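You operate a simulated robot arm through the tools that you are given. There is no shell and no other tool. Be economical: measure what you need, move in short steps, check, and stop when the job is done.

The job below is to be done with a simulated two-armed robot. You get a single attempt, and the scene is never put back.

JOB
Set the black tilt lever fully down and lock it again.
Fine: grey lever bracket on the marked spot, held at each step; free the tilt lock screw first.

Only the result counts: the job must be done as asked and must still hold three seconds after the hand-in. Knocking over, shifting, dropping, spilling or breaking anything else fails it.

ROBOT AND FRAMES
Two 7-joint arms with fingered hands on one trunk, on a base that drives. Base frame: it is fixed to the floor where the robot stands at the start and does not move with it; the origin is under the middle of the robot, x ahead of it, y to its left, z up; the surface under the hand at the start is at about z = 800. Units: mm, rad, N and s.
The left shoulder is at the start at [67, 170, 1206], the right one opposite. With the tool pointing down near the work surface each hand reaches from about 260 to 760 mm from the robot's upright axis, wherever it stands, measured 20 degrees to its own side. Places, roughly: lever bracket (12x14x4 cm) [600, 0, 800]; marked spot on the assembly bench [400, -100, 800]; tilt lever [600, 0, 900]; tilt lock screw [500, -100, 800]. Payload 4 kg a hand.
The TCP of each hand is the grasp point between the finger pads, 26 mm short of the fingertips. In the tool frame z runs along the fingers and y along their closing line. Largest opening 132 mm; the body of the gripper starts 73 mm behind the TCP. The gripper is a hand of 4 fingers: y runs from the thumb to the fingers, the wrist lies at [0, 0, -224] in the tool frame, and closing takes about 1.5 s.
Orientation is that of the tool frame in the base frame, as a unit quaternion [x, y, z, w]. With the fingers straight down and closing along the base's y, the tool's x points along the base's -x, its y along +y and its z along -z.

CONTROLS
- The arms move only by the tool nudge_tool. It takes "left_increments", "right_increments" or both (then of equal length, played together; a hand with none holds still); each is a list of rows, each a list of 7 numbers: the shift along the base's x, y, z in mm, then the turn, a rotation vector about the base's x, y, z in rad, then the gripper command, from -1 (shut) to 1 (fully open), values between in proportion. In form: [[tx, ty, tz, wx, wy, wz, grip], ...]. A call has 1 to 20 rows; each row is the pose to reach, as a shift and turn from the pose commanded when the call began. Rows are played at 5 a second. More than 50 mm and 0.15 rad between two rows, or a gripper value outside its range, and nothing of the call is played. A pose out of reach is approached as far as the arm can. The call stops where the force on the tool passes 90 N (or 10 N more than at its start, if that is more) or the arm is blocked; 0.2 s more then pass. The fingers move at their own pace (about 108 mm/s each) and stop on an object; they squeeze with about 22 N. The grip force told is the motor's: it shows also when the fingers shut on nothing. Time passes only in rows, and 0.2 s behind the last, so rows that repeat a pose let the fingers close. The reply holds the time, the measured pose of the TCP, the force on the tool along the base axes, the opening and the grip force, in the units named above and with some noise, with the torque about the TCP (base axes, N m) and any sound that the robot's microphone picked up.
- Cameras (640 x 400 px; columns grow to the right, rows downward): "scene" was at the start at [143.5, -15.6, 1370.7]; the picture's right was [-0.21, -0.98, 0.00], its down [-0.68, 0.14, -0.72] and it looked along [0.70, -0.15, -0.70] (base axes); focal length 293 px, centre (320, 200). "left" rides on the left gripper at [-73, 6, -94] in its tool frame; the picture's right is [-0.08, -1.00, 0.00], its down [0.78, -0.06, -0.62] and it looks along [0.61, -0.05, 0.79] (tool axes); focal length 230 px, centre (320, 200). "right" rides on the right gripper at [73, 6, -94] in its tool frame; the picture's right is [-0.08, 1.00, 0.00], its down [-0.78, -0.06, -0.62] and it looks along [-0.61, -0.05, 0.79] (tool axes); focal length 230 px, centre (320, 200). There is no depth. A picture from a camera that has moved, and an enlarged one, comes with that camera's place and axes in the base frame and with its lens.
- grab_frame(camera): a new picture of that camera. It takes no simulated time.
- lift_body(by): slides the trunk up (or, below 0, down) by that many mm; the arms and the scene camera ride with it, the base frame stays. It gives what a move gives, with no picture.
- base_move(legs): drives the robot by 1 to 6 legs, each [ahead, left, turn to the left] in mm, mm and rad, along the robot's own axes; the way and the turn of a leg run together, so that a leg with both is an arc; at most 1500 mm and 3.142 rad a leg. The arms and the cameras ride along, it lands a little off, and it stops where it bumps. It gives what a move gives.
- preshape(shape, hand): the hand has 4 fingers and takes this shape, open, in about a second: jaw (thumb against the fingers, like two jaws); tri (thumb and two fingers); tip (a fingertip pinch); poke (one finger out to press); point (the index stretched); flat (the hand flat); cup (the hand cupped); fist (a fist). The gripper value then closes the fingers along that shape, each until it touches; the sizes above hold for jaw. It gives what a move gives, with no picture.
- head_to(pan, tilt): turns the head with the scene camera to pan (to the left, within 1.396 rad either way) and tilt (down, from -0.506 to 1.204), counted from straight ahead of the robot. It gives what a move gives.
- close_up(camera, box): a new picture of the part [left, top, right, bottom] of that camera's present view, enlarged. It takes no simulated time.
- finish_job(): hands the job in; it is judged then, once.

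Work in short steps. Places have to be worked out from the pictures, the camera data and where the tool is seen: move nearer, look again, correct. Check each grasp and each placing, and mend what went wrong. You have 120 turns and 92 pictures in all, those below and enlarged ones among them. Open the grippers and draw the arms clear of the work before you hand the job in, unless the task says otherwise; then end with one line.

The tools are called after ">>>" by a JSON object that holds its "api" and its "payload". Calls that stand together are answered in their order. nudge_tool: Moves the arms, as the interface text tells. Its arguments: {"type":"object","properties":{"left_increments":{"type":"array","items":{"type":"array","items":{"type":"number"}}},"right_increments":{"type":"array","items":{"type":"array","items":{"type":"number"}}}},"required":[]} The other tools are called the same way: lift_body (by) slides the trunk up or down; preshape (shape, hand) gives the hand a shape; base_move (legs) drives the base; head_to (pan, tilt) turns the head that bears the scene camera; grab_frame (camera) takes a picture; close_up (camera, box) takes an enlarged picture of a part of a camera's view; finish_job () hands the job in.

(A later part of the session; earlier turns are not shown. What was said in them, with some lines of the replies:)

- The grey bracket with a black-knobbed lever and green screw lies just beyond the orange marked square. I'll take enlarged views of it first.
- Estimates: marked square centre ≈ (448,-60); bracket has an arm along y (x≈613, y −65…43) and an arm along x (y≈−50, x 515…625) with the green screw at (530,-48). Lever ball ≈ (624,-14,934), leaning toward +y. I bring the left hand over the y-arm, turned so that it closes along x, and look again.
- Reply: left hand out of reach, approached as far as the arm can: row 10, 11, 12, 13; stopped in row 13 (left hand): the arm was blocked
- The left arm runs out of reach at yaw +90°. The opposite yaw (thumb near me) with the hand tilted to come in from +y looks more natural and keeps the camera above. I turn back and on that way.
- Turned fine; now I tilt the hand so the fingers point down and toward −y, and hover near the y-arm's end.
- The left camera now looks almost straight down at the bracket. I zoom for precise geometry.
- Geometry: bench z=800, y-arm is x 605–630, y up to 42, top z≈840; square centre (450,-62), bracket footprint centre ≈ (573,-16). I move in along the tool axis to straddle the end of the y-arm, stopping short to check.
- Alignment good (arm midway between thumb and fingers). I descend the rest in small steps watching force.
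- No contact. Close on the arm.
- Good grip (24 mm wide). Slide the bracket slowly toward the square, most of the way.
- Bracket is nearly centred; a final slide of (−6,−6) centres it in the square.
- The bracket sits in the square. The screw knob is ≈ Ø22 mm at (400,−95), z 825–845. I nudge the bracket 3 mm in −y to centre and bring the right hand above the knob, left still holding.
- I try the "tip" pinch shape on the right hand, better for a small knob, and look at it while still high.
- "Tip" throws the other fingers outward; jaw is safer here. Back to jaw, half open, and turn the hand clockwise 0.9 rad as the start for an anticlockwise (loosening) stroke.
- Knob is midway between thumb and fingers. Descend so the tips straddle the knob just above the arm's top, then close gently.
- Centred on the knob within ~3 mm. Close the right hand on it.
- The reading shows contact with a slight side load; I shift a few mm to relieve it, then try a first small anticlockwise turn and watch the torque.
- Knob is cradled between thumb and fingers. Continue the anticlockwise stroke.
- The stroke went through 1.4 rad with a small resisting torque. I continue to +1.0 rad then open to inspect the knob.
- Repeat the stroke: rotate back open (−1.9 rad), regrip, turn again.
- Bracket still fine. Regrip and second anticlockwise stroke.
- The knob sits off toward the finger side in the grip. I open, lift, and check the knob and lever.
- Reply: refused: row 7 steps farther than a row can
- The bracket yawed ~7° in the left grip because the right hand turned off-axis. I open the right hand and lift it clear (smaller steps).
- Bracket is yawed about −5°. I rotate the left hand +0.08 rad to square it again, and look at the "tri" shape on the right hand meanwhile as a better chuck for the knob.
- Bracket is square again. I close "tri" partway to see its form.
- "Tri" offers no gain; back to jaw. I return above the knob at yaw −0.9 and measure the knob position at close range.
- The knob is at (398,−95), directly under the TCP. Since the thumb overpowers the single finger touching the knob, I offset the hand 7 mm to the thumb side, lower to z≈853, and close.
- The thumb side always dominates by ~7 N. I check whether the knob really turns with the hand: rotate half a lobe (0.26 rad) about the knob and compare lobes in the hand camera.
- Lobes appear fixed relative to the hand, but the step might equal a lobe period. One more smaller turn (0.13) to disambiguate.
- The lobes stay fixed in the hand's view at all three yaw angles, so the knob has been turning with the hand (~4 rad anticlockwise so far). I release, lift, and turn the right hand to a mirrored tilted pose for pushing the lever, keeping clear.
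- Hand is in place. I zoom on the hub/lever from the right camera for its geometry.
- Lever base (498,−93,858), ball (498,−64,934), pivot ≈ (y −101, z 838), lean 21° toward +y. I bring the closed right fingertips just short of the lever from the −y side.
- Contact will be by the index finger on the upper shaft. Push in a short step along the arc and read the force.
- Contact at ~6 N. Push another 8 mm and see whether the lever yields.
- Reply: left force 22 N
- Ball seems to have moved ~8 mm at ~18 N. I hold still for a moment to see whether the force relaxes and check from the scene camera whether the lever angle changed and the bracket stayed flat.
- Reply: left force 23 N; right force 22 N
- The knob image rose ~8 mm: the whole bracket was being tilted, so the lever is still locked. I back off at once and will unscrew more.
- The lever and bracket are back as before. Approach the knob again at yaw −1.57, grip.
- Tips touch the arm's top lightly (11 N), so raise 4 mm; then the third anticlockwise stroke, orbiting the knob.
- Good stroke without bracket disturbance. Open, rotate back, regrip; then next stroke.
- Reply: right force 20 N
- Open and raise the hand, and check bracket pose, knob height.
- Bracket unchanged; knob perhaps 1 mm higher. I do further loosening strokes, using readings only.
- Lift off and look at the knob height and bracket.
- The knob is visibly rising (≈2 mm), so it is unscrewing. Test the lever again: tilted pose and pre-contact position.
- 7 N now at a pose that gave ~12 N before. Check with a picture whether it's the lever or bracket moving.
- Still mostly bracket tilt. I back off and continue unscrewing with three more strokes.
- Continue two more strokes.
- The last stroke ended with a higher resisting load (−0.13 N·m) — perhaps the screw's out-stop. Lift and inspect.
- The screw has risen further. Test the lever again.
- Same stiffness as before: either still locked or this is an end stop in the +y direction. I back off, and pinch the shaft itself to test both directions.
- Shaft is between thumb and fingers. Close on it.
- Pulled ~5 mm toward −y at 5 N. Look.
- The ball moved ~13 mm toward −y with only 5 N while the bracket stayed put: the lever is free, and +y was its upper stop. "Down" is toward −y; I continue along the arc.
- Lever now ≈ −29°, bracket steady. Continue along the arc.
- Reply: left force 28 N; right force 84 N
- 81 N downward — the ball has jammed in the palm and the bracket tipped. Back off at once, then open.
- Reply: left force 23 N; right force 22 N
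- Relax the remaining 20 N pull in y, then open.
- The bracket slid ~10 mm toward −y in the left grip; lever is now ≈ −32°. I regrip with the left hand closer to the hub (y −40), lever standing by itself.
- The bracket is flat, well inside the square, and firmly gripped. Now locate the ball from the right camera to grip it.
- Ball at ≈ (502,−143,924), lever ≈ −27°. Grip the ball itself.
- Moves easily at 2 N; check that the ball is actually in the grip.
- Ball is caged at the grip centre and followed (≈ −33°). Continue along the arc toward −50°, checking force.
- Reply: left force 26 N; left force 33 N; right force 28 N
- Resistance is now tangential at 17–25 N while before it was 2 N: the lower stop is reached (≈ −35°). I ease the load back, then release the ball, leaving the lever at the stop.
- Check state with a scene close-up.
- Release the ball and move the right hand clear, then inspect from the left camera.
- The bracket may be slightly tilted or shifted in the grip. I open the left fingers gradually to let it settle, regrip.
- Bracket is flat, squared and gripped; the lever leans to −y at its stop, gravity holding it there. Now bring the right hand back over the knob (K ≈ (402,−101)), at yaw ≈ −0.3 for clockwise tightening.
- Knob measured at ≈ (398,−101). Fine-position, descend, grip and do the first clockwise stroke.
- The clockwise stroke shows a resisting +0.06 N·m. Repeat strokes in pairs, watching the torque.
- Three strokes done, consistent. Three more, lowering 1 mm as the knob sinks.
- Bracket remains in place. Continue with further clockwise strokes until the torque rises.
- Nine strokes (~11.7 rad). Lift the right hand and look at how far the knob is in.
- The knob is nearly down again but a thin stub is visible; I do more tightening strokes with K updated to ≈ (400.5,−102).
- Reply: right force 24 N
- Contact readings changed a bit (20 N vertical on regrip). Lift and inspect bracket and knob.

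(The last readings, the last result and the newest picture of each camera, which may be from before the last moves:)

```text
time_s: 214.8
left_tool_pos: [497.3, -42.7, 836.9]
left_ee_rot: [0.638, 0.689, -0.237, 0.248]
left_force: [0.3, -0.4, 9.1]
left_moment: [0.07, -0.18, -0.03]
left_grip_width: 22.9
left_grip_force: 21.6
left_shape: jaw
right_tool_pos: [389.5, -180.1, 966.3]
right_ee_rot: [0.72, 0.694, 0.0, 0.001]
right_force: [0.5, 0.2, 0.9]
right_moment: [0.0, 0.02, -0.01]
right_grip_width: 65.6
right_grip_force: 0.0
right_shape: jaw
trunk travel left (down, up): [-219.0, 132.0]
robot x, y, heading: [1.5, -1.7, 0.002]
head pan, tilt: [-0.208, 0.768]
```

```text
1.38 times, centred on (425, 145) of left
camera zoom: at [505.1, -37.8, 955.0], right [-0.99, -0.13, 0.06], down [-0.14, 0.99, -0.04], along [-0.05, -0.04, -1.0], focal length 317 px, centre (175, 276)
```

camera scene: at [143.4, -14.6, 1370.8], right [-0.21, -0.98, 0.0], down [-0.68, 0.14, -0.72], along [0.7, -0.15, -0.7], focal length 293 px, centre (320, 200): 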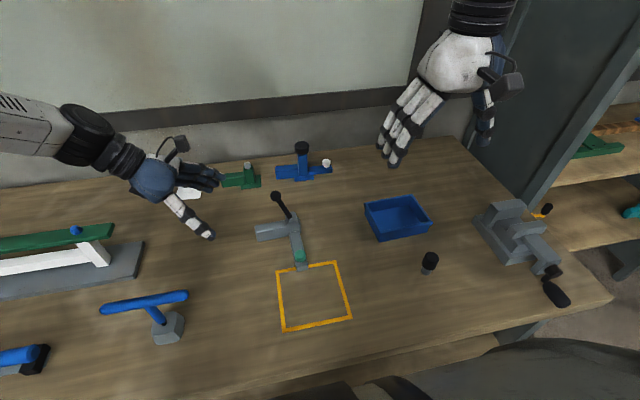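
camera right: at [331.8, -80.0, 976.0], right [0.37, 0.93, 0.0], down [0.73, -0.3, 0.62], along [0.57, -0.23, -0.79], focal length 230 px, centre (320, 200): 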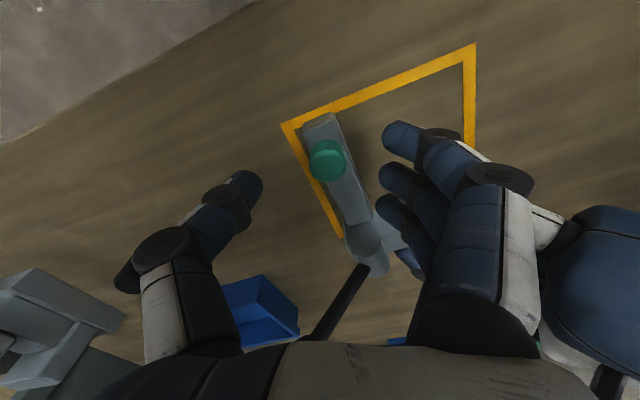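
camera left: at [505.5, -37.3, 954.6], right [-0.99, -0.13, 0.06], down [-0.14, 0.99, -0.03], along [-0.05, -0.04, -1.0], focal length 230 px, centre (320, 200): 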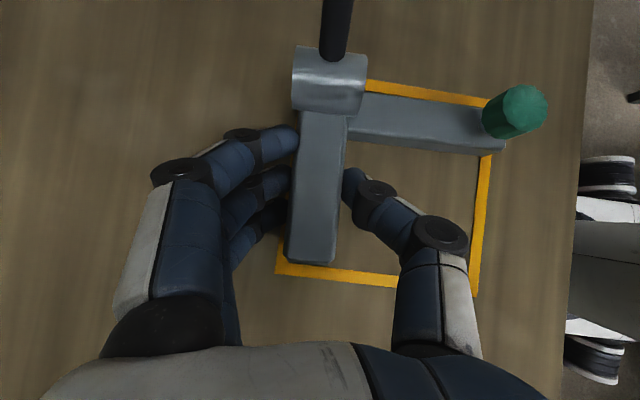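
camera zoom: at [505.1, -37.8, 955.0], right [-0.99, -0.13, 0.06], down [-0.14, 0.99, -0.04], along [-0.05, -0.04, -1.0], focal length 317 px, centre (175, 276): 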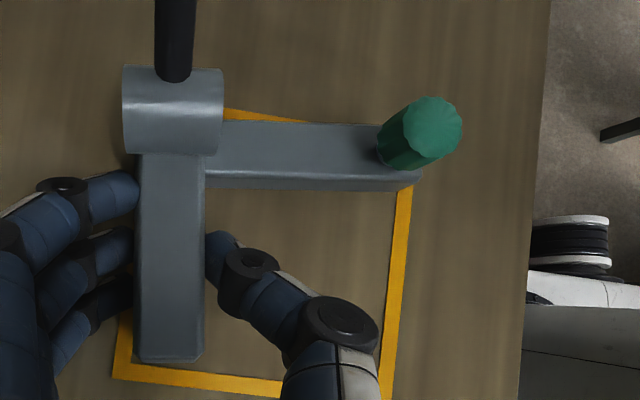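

The bracket yawed ~6° in the left grip under the tightening load. I square it again with the left hand (−0.11 rad), then regrip the knob.

>>> {"api": "nudge_tool", "payload": {"left_increments": [[0, 0, 0, 0, 0, -0.03, -1], [0, 0, 0, 0, 0, -0.06, -1], [0, 0, 0, 0, 0, -0.09, -1], [0, 0, 0, 0, 0, -0.11, -1], [0, 0, 0, 0, 0, -0.11, -1]]}}

>>> {"api": "nudge_tool", "payload": {"right_increments": [[1, 10, -5, 0, 0, 0.13, 0], [2, 20, -15, 0, 0, 0.26, 0], [3, 30, -25, 0, 0, 0.39, 0], [4, 45, -35, 0, 0, 0.52, 0], [5, 60, -45, 0, 0, 0.65, 0], [6, 68, -55, 0, 0, 0.78, 0], [7, 72, -65, 0, 0, 0.91, 0], [7, 72, -75, 0, 0, 1.04, 0], [7, 72, -85, 0, 0, 1.17, 0], [7, 72, -85, 0, 0, 1.3, 0], [7, 72, -85, 0, 0, 1.3, 0]]}}

>>> {"api": "grab_frame", "payload": {"camera": "right"}}

```text
time_s: 216.0
left_tool_pos: [498.7, -41.5, 837.2]
left_ee_rot: [0.674, 0.654, -0.25, 0.237]
left_force: [1.4, 2.6, 8.6]
left_moment: [0.07, -0.13, 0.13]
left_grip_width: 22.8
left_grip_force: 22.4
left_shape: jaw
right_tool_pos: [388.5, -179.9, 966.4]
right_ee_rot: [0.72, 0.694, 0.001, 0.001]
right_force: [0.7, -0.7, -0.7]
right_moment: [0.0, 0.0, -0.04]
right_grip_width: 65.5
right_grip_force: 0.1
right_shape: jaw
trunk travel left (down, up): [-219.0, 132.0]
robot x, y, heading: [0.8, 0.2, 0.003]
head pan, tilt: [-0.208, 0.768]
```

```text
time_s: 218.4
left_tool_pos: [498.0, -42.3, 836.6]
left_ee_rot: [0.675, 0.653, -0.251, 0.235]
left_force: [0.1, 3.0, 8.8]
left_moment: [0.09, -0.14, 0.08]
left_grip_width: 22.8
left_grip_force: 21.8
left_shape: jaw
right_tool_pos: [395.5, -107.0, 883.2]
right_ee_rot: [0.154, 0.988, 0.001, 0.001]
right_force: [-0.5, 0.0, 0.6]
right_moment: [-0.04, 0.01, -0.01]
right_grip_width: 65.5
right_grip_force: 0.0
right_shape: jaw
trunk travel left (down, up): [-219.0, 132.0]
robot x, y, heading: [-1.3, -2.0, 0.003]
head pan, tilt: [-0.208, 0.768]
```

```text
3 pictures are left
camera right: at [327.0, -79.5, 974.9], right [0.37, 0.93, 0.0], down [0.73, -0.3, 0.62], along [0.57, -0.23, -0.79], focal length 230 px, centre (320, 200)
```

right: 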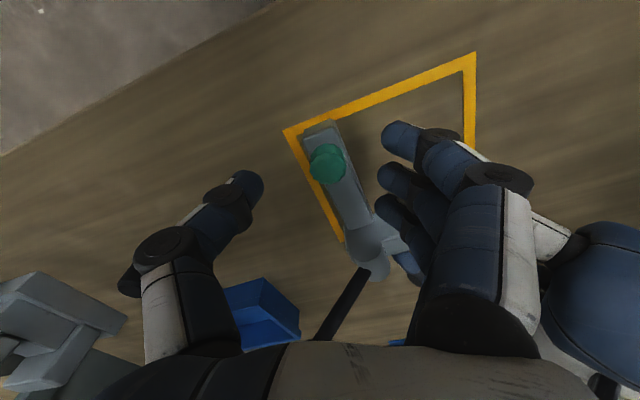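

Bracket squared; knob 5 mm to the finger side of the TCP, as wanted. Descend, grip, and turn clockwise in shorter parts to see the torque.

>>> {"api": "nudge_tool", "payload": {"right_increments": [[-0.5, -2, -10, 0, 0, 0, 0], [-0.5, -2, -20, 0, 0, 0, 0], [-0.5, -2, -26, 0, 0, 0, 0], [-0.5, -2, -26, 0, 0, 0, -0.5], [-0.5, -2, -26, 0, 0, 0, -1], [-0.5, -2, -26, 0, 0, 0, -1], [-0.5, -2, -26, 0, 0, 0, -1], [-0.5, -2, -26, 0, 0, 0, -1]]}}

>>> {"api": "nudge_tool", "payload": {"right_increments": [[-0.7, 0.3, 0, 0, 0, -0.13, -1], [-1.5, 0.7, 0, 0, 0, -0.26, -1], [-2.3, 1.2, 0, 0, 0, -0.39, -1]]}}

>>> {"api": "nudge_tool", "payload": {"right_increments": [[-0.7, 0.6, 0, 0, 0, -0.13, -1], [-1.3, 1.3, 0, 0, 0, -0.26, -1], [-1.8, 2, 0, 0, 0, -0.39, -1]]}}

>>> {"api": "nudge_tool", "payload": {"right_increments": [[-0.4, 0.9, 0, 0, 0, -0.13, -1], [-0.7, 1.8, 0, 0, 0, -0.26, -1], [-0.9, 2.6, 0, 0, 0, -0.39, -1], [-0.9, 3.5, 0, 0, 0, -0.52, -1]]}}

```text
time_s: 220.2
left_tool_pos: [498.1, -42.8, 837.2]
left_ee_rot: [0.675, 0.653, -0.25, 0.235]
left_force: [1.3, 4.3, 7.2]
left_moment: [0.12, -0.1, -0.01]
left_grip_width: 22.9
left_grip_force: 21.5
left_shape: jaw
right_tool_pos: [393.0, -110.7, 855.8]
right_ee_rot: [0.153, 0.988, 0.001, 0.0]
right_force: [-5.9, -4.4, 0.8]
right_moment: [0.02, 0.09, -0.01]
right_grip_width: 4.2
right_grip_force: 22.1
right_shape: jaw
trunk travel left (down, up): [-219.0, 132.0]
robot x, y, heading: [-0.8, -4.0, 0.002]
head pan, tilt: [-0.208, 0.768]
```

```text
time_s: 221.0
left_tool_pos: [498.3, -41.9, 837.2]
left_ee_rot: [0.675, 0.653, -0.25, 0.236]
left_force: [7.1, 1.2, 6.2]
left_moment: [0.07, -0.22, 0.21]
left_grip_width: 23.3
left_grip_force: 22.0
left_shape: jaw
right_tool_pos: [392.0, -109.0, 855.5]
right_ee_rot: [0.343, 0.939, -0.001, 0.001]
right_force: [-8.5, -1.1, 0.6]
right_moment: [0.07, 0.15, 0.32]
right_grip_width: 3.8
right_grip_force: 21.7
right_shape: jaw
trunk travel left (down, up): [-219.0, 132.0]
robot x, y, heading: [-2.4, 2.0, 0.002]
head pan, tilt: [-0.208, 0.768]
```

```text
time_s: 221.8
left_tool_pos: [498.0, -42.8, 835.5]
left_ee_rot: [0.674, 0.653, -0.25, 0.237]
left_force: [5.1, 4.1, 8.6]
left_moment: [0.15, -0.28, 0.05]
left_grip_width: 23.5
left_grip_force: 21.4
left_shape: jaw
right_tool_pos: [389.9, -106.9, 855.0]
right_ee_rot: [0.519, 0.855, 0.0, 0.001]
right_force: [-5.3, -2.5, 1.2]
right_moment: [-0.01, 0.04, 0.11]
right_grip_width: 4.1
right_grip_force: 22.5
right_shape: jaw
trunk travel left (down, up): [-219.0, 132.0]
robot x, y, heading: [-2.4, 1.5, 0.0]
head pan, tilt: [-0.208, 0.768]
```

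```text
time_s: 222.8
left_tool_pos: [498.2, -42.7, 837.6]
left_ee_rot: [0.675, 0.654, -0.249, 0.236]
left_force: [9.9, 6.2, 7.8]
left_moment: [0.08, -0.28, 0.09]
left_grip_width: 23.9
left_grip_force: 21.9
left_shape: jaw
right_tool_pos: [390.1, -104.9, 858.0]
right_ee_rot: [0.727, 0.687, 0.004, -0.005]
right_force: [-13.7, -6.3, 3.3]
right_moment: [-0.06, 0.18, 0.11]
right_grip_width: 3.3
right_grip_force: 21.8
right_shape: jaw
trunk travel left (down, up): [-219.0, 132.0]
robot x, y, heading: [-0.3, 0.8, -0.0]
head pan, tilt: [-0.208, 0.768]
```

Torque rose to 0.32 N·m and then the fingers slipped: the screw is tight. One more confirming stroke.

>>> {"api": "nudge_tool", "payload": {"right_increments": [[0, 0, 0, 0, 0, 0, -0.5], [0, 0, 0, 0, 0, 0, 0], [0, 0, 0, 0, 0, 0, 0], [0, -0.9, 0, 0, 0, 0.13, 0], [0.2, -1.7, 0, 0, 0, 0.26, 0], [0.5, -2.6, 0, 0, 0, 0.39, 0], [0.9, -3.5, 0, 0, 0, 0.52, 0], [1.4, -4.2, 0, 0, 0, 0.65, 0], [2, -4.9, 0, 0, 0, 0.78, 0], [2.7, -5.5, 0, 0, 0, 0.91, 0], [2.7, -5.5, 0, 0, 0, 0.91, -0.5], [2.7, -5.5, 0, 0, 0, 0.91, -1], [2.7, -5.5, 0, 0, 0, 0.91, -1], [2.7, -5.5, 0, 0, 0, 0.91, -1], [2.7, -5.5, 0, 0, 0, 0.91, -1]]}}

>>> {"api": "nudge_tool", "payload": {"right_increments": [[-0.7, 0.5, 0, 0, 0, -0.13, -1], [-1.3, 1, 0, 0, 0, -0.26, -1]]}}

>>> {"api": "nudge_tool", "payload": {"right_increments": [[-0.5, 0.7, 0, 0, 0, -0.13, -1], [-0.9, 1.5, 0, 0, 0, -0.26, -1]]}}

```text
time_s: 226.0
left_tool_pos: [497.4, -42.7, 837.5]
left_ee_rot: [0.674, 0.654, -0.25, 0.236]
left_force: [6.0, 1.2, 9.3]
left_moment: [0.02, -0.27, -0.01]
left_grip_width: 23.5
left_grip_force: 22.5
left_shape: jaw
right_tool_pos: [392.0, -109.4, 855.2]
right_ee_rot: [0.342, 0.94, 0.0, 0.0]
right_force: [-8.8, -5.8, 1.3]
right_moment: [0.01, 0.08, 0.0]
right_grip_width: 0.0
right_grip_force: 22.0
right_shape: jaw
trunk travel left (down, up): [-219.0, 132.0]
robot x, y, heading: [-1.6, -0.5, 0.003]
head pan, tilt: [-0.208, 0.768]
```

```text
time_s: 226.6
left_tool_pos: [498.4, -42.5, 837.2]
left_ee_rot: [0.675, 0.654, -0.249, 0.236]
left_force: [6.8, 3.9, 8.3]
left_moment: [0.11, -0.29, 0.01]
left_grip_width: 23.7
left_grip_force: 22.4
left_shape: jaw
right_tool_pos: [389.5, -107.1, 854.9]
right_ee_rot: [0.462, 0.887, 0.001, 0.001]
right_force: [-8.2, -4.6, 0.2]
right_moment: [-0.05, 0.12, 0.08]
right_grip_width: 0.0
right_grip_force: 22.1
right_shape: jaw
trunk travel left (down, up): [-219.0, 132.0]
robot x, y, heading: [3.4, -0.3, 0.005]
head pan, tilt: [-0.208, 0.768]
```

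```text
time_s: 227.2
left_tool_pos: [498.3, -42.4, 836.6]
left_ee_rot: [0.674, 0.654, -0.25, 0.236]
left_force: [8.7, 6.0, 9.4]
left_moment: [0.16, -0.3, 0.06]
left_grip_width: 24.0
left_grip_force: 21.7
left_shape: jaw
right_tool_pos: [390.6, -106.4, 855.3]
right_ee_rot: [0.574, 0.819, 0.0, 0.001]
right_force: [-10.5, -6.6, 1.1]
right_moment: [-0.06, 0.15, 0.06]
right_grip_width: 0.2
right_grip_force: 22.4
right_shape: jaw
trunk travel left (down, up): [-219.0, 132.0]
robot x, y, heading: [-2.2, -1.0, -0.0]
head pan, tilt: [-0.208, 0.768]
```

The last grip was shallow (thumb past the knob). Regrip better centred and check the torque once more.

>>> {"api": "nudge_tool", "payload": {"right_increments": [[0, 0, 0, 0, 0, 0, -0.5], [0, 0, 0, 0, 0, 0, 0], [0, 0, 0, 0, 0, 0, 0], [1, 0, 0, 0, 0, 0.13, 0], [2, 0, 0, 0, 0, 0.26, 0], [3, 0, 0, 0, 0, 0.39, 0], [4, 0, 0, 0, 0, 0.52, 0], [5, 1, 0, 0, 0, 0.65, 0], [5.5, 1.5, 0, 0, 0, 0.78, 0], [5.5, 1.5, 0, 0, 0, 0.91, 0], [5.5, 1.5, 0, 0, 0, 0.91, -0.5], [5.5, 1.5, 0, 0, 0, 0.91, -1], [5.5, 1.5, 0, 0, 0, 0.91, -1], [5.5, 1.5, 0, 0, 0, 0.91, -1], [5.5, 1.5, 0, 0, 0, 0.91, -1]]}}

>>> {"api": "nudge_tool", "payload": {"right_increments": [[-0.3, 0.1, 0, 0, 0, -0.13, -1], [-0.6, 0.3, 0, 0, 0, -0.26, -1]]}}

>>> {"api": "nudge_tool", "payload": {"right_increments": [[-0.3, 0.2, 0, 0, 0, -0.13, -1], [-0.6, 0.4, 0, 0, 0, -0.26, -1]]}}

```text
time_s: 230.4
left_tool_pos: [497.8, -42.7, 836.7]
left_ee_rot: [0.674, 0.654, -0.249, 0.236]
left_force: [2.7, 0.7, 9.9]
left_moment: [0.02, -0.24, -0.11]
left_grip_width: 23.5
left_grip_force: 22.2
left_shape: jaw
right_tool_pos: [394.6, -104.5, 856.0]
right_ee_rot: [0.153, 0.988, 0.0, 0.0]
right_force: [-5.9, -4.5, 0.7]
right_moment: [0.05, 0.1, -0.04]
right_grip_width: 2.5
right_grip_force: 22.2
right_shape: jaw
trunk travel left (down, up): [-219.0, 132.0]
robot x, y, heading: [-1.6, 1.5, 0.003]
head pan, tilt: [-0.208, 0.768]
```

```text
time_s: 231.0
left_tool_pos: [498.7, -41.6, 836.6]
left_ee_rot: [0.675, 0.653, -0.249, 0.237]
left_force: [6.5, 3.1, 8.4]
left_moment: [0.1, -0.31, -0.02]
left_grip_width: 23.7
left_grip_force: 21.6
left_shape: jaw
right_tool_pos: [395.0, -103.3, 857.5]
right_ee_rot: [0.28, 0.96, 0.0, 0.001]
right_force: [-9.9, -4.4, 1.8]
right_moment: [0.01, 0.16, 0.24]
right_grip_width: 2.6
right_grip_force: 22.0
right_shape: jaw
trunk travel left (down, up): [-219.0, 132.0]
robot x, y, heading: [-0.4, 1.3, -0.001]
head pan, tilt: [-0.208, 0.768]
```

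```text
time_s: 231.6
left_tool_pos: [497.3, -42.6, 837.3]
left_ee_rot: [0.675, 0.653, -0.25, 0.236]
left_force: [5.4, 4.0, 10.1]
left_moment: [0.11, -0.31, -0.05]
left_grip_width: 23.7
left_grip_force: 22.2
left_shape: jaw
right_tool_pos: [393.8, -104.0, 856.7]
right_ee_rot: [0.402, 0.916, 0.001, 0.001]
right_force: [-6.7, -2.6, 0.3]
right_moment: [-0.02, 0.08, 0.15]
right_grip_width: 2.6
right_grip_force: 22.3
right_shape: jaw
trunk travel left (down, up): [-219.0, 132.0]
robot x, y, heading: [-0.2, -2.8, -0.003]
head pan, tilt: [-0.208, 0.768]
```

Torque again 0.24 N·m early before the fingers slip — the screw is firmly tightened. Release the knob and move the right hand clear, then compare the lever with a scene view.

>>> {"api": "nudge_tool", "payload": {"right_increments": [[0, 0, 0, 0, 0, 0, -0.5], [0, 0, 0, 0, 0, 0, 0], [0, 0, 0, 0, 0, 0, 0], [0, 0, 0, 0, 0, 0, 0], [-5, 0, 40, 0, 0, 0, 0], [-15, -15, 75, 0, 0, 0, 0], [-20, -50, 105, 0, 0, 0, 0], [-20, -90, 130, 0, 0, 0, 0], [-20, -135, 150, 0, 0, 0, 0], [-20, -180, 170, 0, 0, 0, 0], [-20, -220, 180, 0, 0, 0, 0], [-20, -220, 180, 0, 0, 0, 0]]}}

>>> {"api": "close_up", "payload": {"camera": "scene", "box": [240, 160, 400, 330]}}

```text
time_s: 234.2
left_tool_pos: [498.2, -43.5, 836.4]
left_ee_rot: [0.675, 0.653, -0.25, 0.235]
left_force: [1.0, -0.5, 10.2]
left_moment: [0.07, -0.37, -0.04]
left_grip_width: 23.9
left_grip_force: 21.3
left_shape: jaw
right_tool_pos: [373.2, -324.9, 1036.0]
right_ee_rot: [0.401, 0.916, 0.001, 0.001]
right_force: [0.1, -0.4, 0.6]
right_moment: [-0.01, 0.01, -0.02]
right_grip_width: 65.4
right_grip_force: 0.0
right_shape: jaw
trunk travel left (down, up): [-219.0, 132.0]
robot x, y, heading: [-0.9, 1.6, 0.002]
head pan, tilt: [-0.208, 0.768]
```

```text
2.35 times, centred on (320, 245) of scene
camera zoom: at [142.8, -15.5, 1370.8], right [-0.21, -0.98, 0.0], down [-0.68, 0.14, -0.72], along [0.7, -0.15, -0.69], focal length 689 px, centre (320, 94)
```

zoom: 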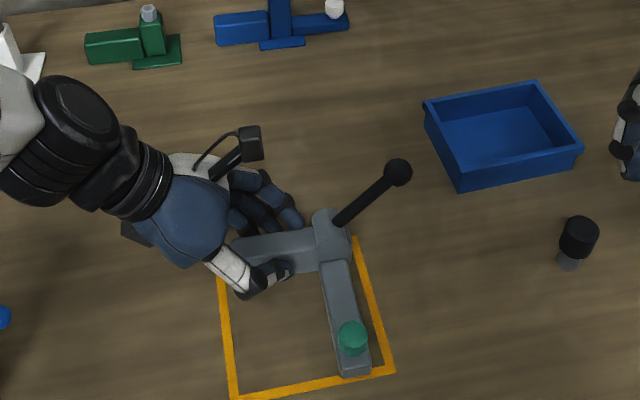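

The lever lies over at its lower stop (steeper than before), bracket flat inside the square, screw down. Release the left hand gently and retreat along its axis.

>>> {"api": "nudge_tool", "payload": {"left_increments": [[0, 0, 0, 0, 0, 0, -0.62], [0, 0, 0, 0, 0, 0, -0.55], [0, 0, 0, 0, 0, 0, -0.4], [0, 0, 0, 0, 0, 0, 0], [0, 0, 0, 0, 0, 0, 0.5], [0, 0, 0, 0, 0, 0, 0.5], [0, 10, 12, 0, 0, 0, 0.5], [0, 25, 30, 0, 0, 0, 0.5], [0, 50, 60, 0, 0, 0, 0.5], [0, 80, 95, 0, 0, 0, 0.5], [0, 110, 130, 0, 0, 0, 0.8], [0, 145, 160, 0, 0, 0, 1], [0, 180, 180, 0, 0, 0, 1], [0, 180, 180, 0, 0, 0, 1]], "right_increments": [[0, 0, 0, 0, 0, 0, 0], [0, 0, 0, 0, 0, 0, 0], [0, 0, 0, 0, 0, 0, 0], [0, 0, 0, 0, 0, 0, 0.5], [0, 0, 0, 0, 0, 0, 1], [0, 0, 0, 0, 0, 0, 1], [0, 0, 0, 0, 0, 0, 1], [0, 0, 0, 0, 0, 0, 1], [0, 0, 0, 0, 0, 0, 1], [0, 0, 0, 0, 0, 0, 1], [0, 0, 0, 0, 0, 0, 1], [0, 0, 0, 0, 0, 0, 1], [0, 0, 0, 0, 0, 0, 1], [0, 0, 0, 0, 0, 0, 1]]}}

>>> {"api": "close_up", "payload": {"camera": "scene", "box": [240, 160, 400, 330]}}

```text
time_s: 237.2
left_tool_pos: [501.3, 139.4, 1016.1]
left_ee_rot: [0.674, 0.654, -0.25, 0.236]
left_force: [-0.1, -0.3, 0.1]
left_moment: [-0.02, -0.01, 0.0]
left_grip_width: 132.0
left_grip_force: 0.1
left_shape: jaw
right_tool_pos: [375.0, -325.4, 1035.1]
right_ee_rot: [0.403, 0.915, 0.0, 0.0]
right_force: [-0.7, 1.2, 0.5]
right_moment: [-0.02, 0.03, 0.02]
right_grip_width: 131.7
right_grip_force: 0.1
right_shape: jaw
trunk travel left (down, up): [-219.0, 132.0]
robot x, y, heading: [-1.0, -2.6, 0.001]
head pan, tilt: [-0.208, 0.768]
```

```text
2.35 times, centred on (320, 245) of scene
camera zoom: at [143.8, -16.1, 1370.6], right [-0.21, -0.98, 0.0], down [-0.68, 0.14, -0.72], along [0.7, -0.15, -0.7], focal length 689 px, centre (320, 94)
```

zoom: 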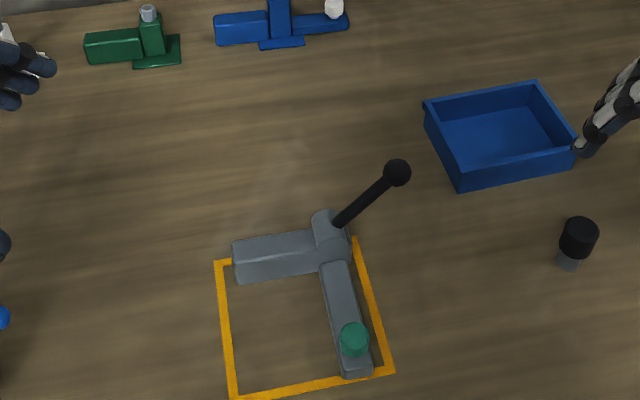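

The bracket stands alone and flat in the marked square. The lever is down at its stop, the screw is tight, and both hands are open and clear, so I hand in.

>>> {"api": "finish_job", "payload": {}}

```text
The job is handed in.
```

I handed the job in with the bracket flat on the marked spot, the black lever down and the lock screw tightened again, but I did not test two of those points. I took "down" as the lean toward −y, because the lever started at a stop on the +y side. It is now about 33° from upright on the −y side, where it met firm resistance. The screw reached 0.24–0.32 N·m before my fingers slipped, and I did not push the lever afterwards to check that it holds. Before the screw was free I also pushed on the lever twice, and the bracket tipped and slid in my left hand several times; I set it back in the square each time.
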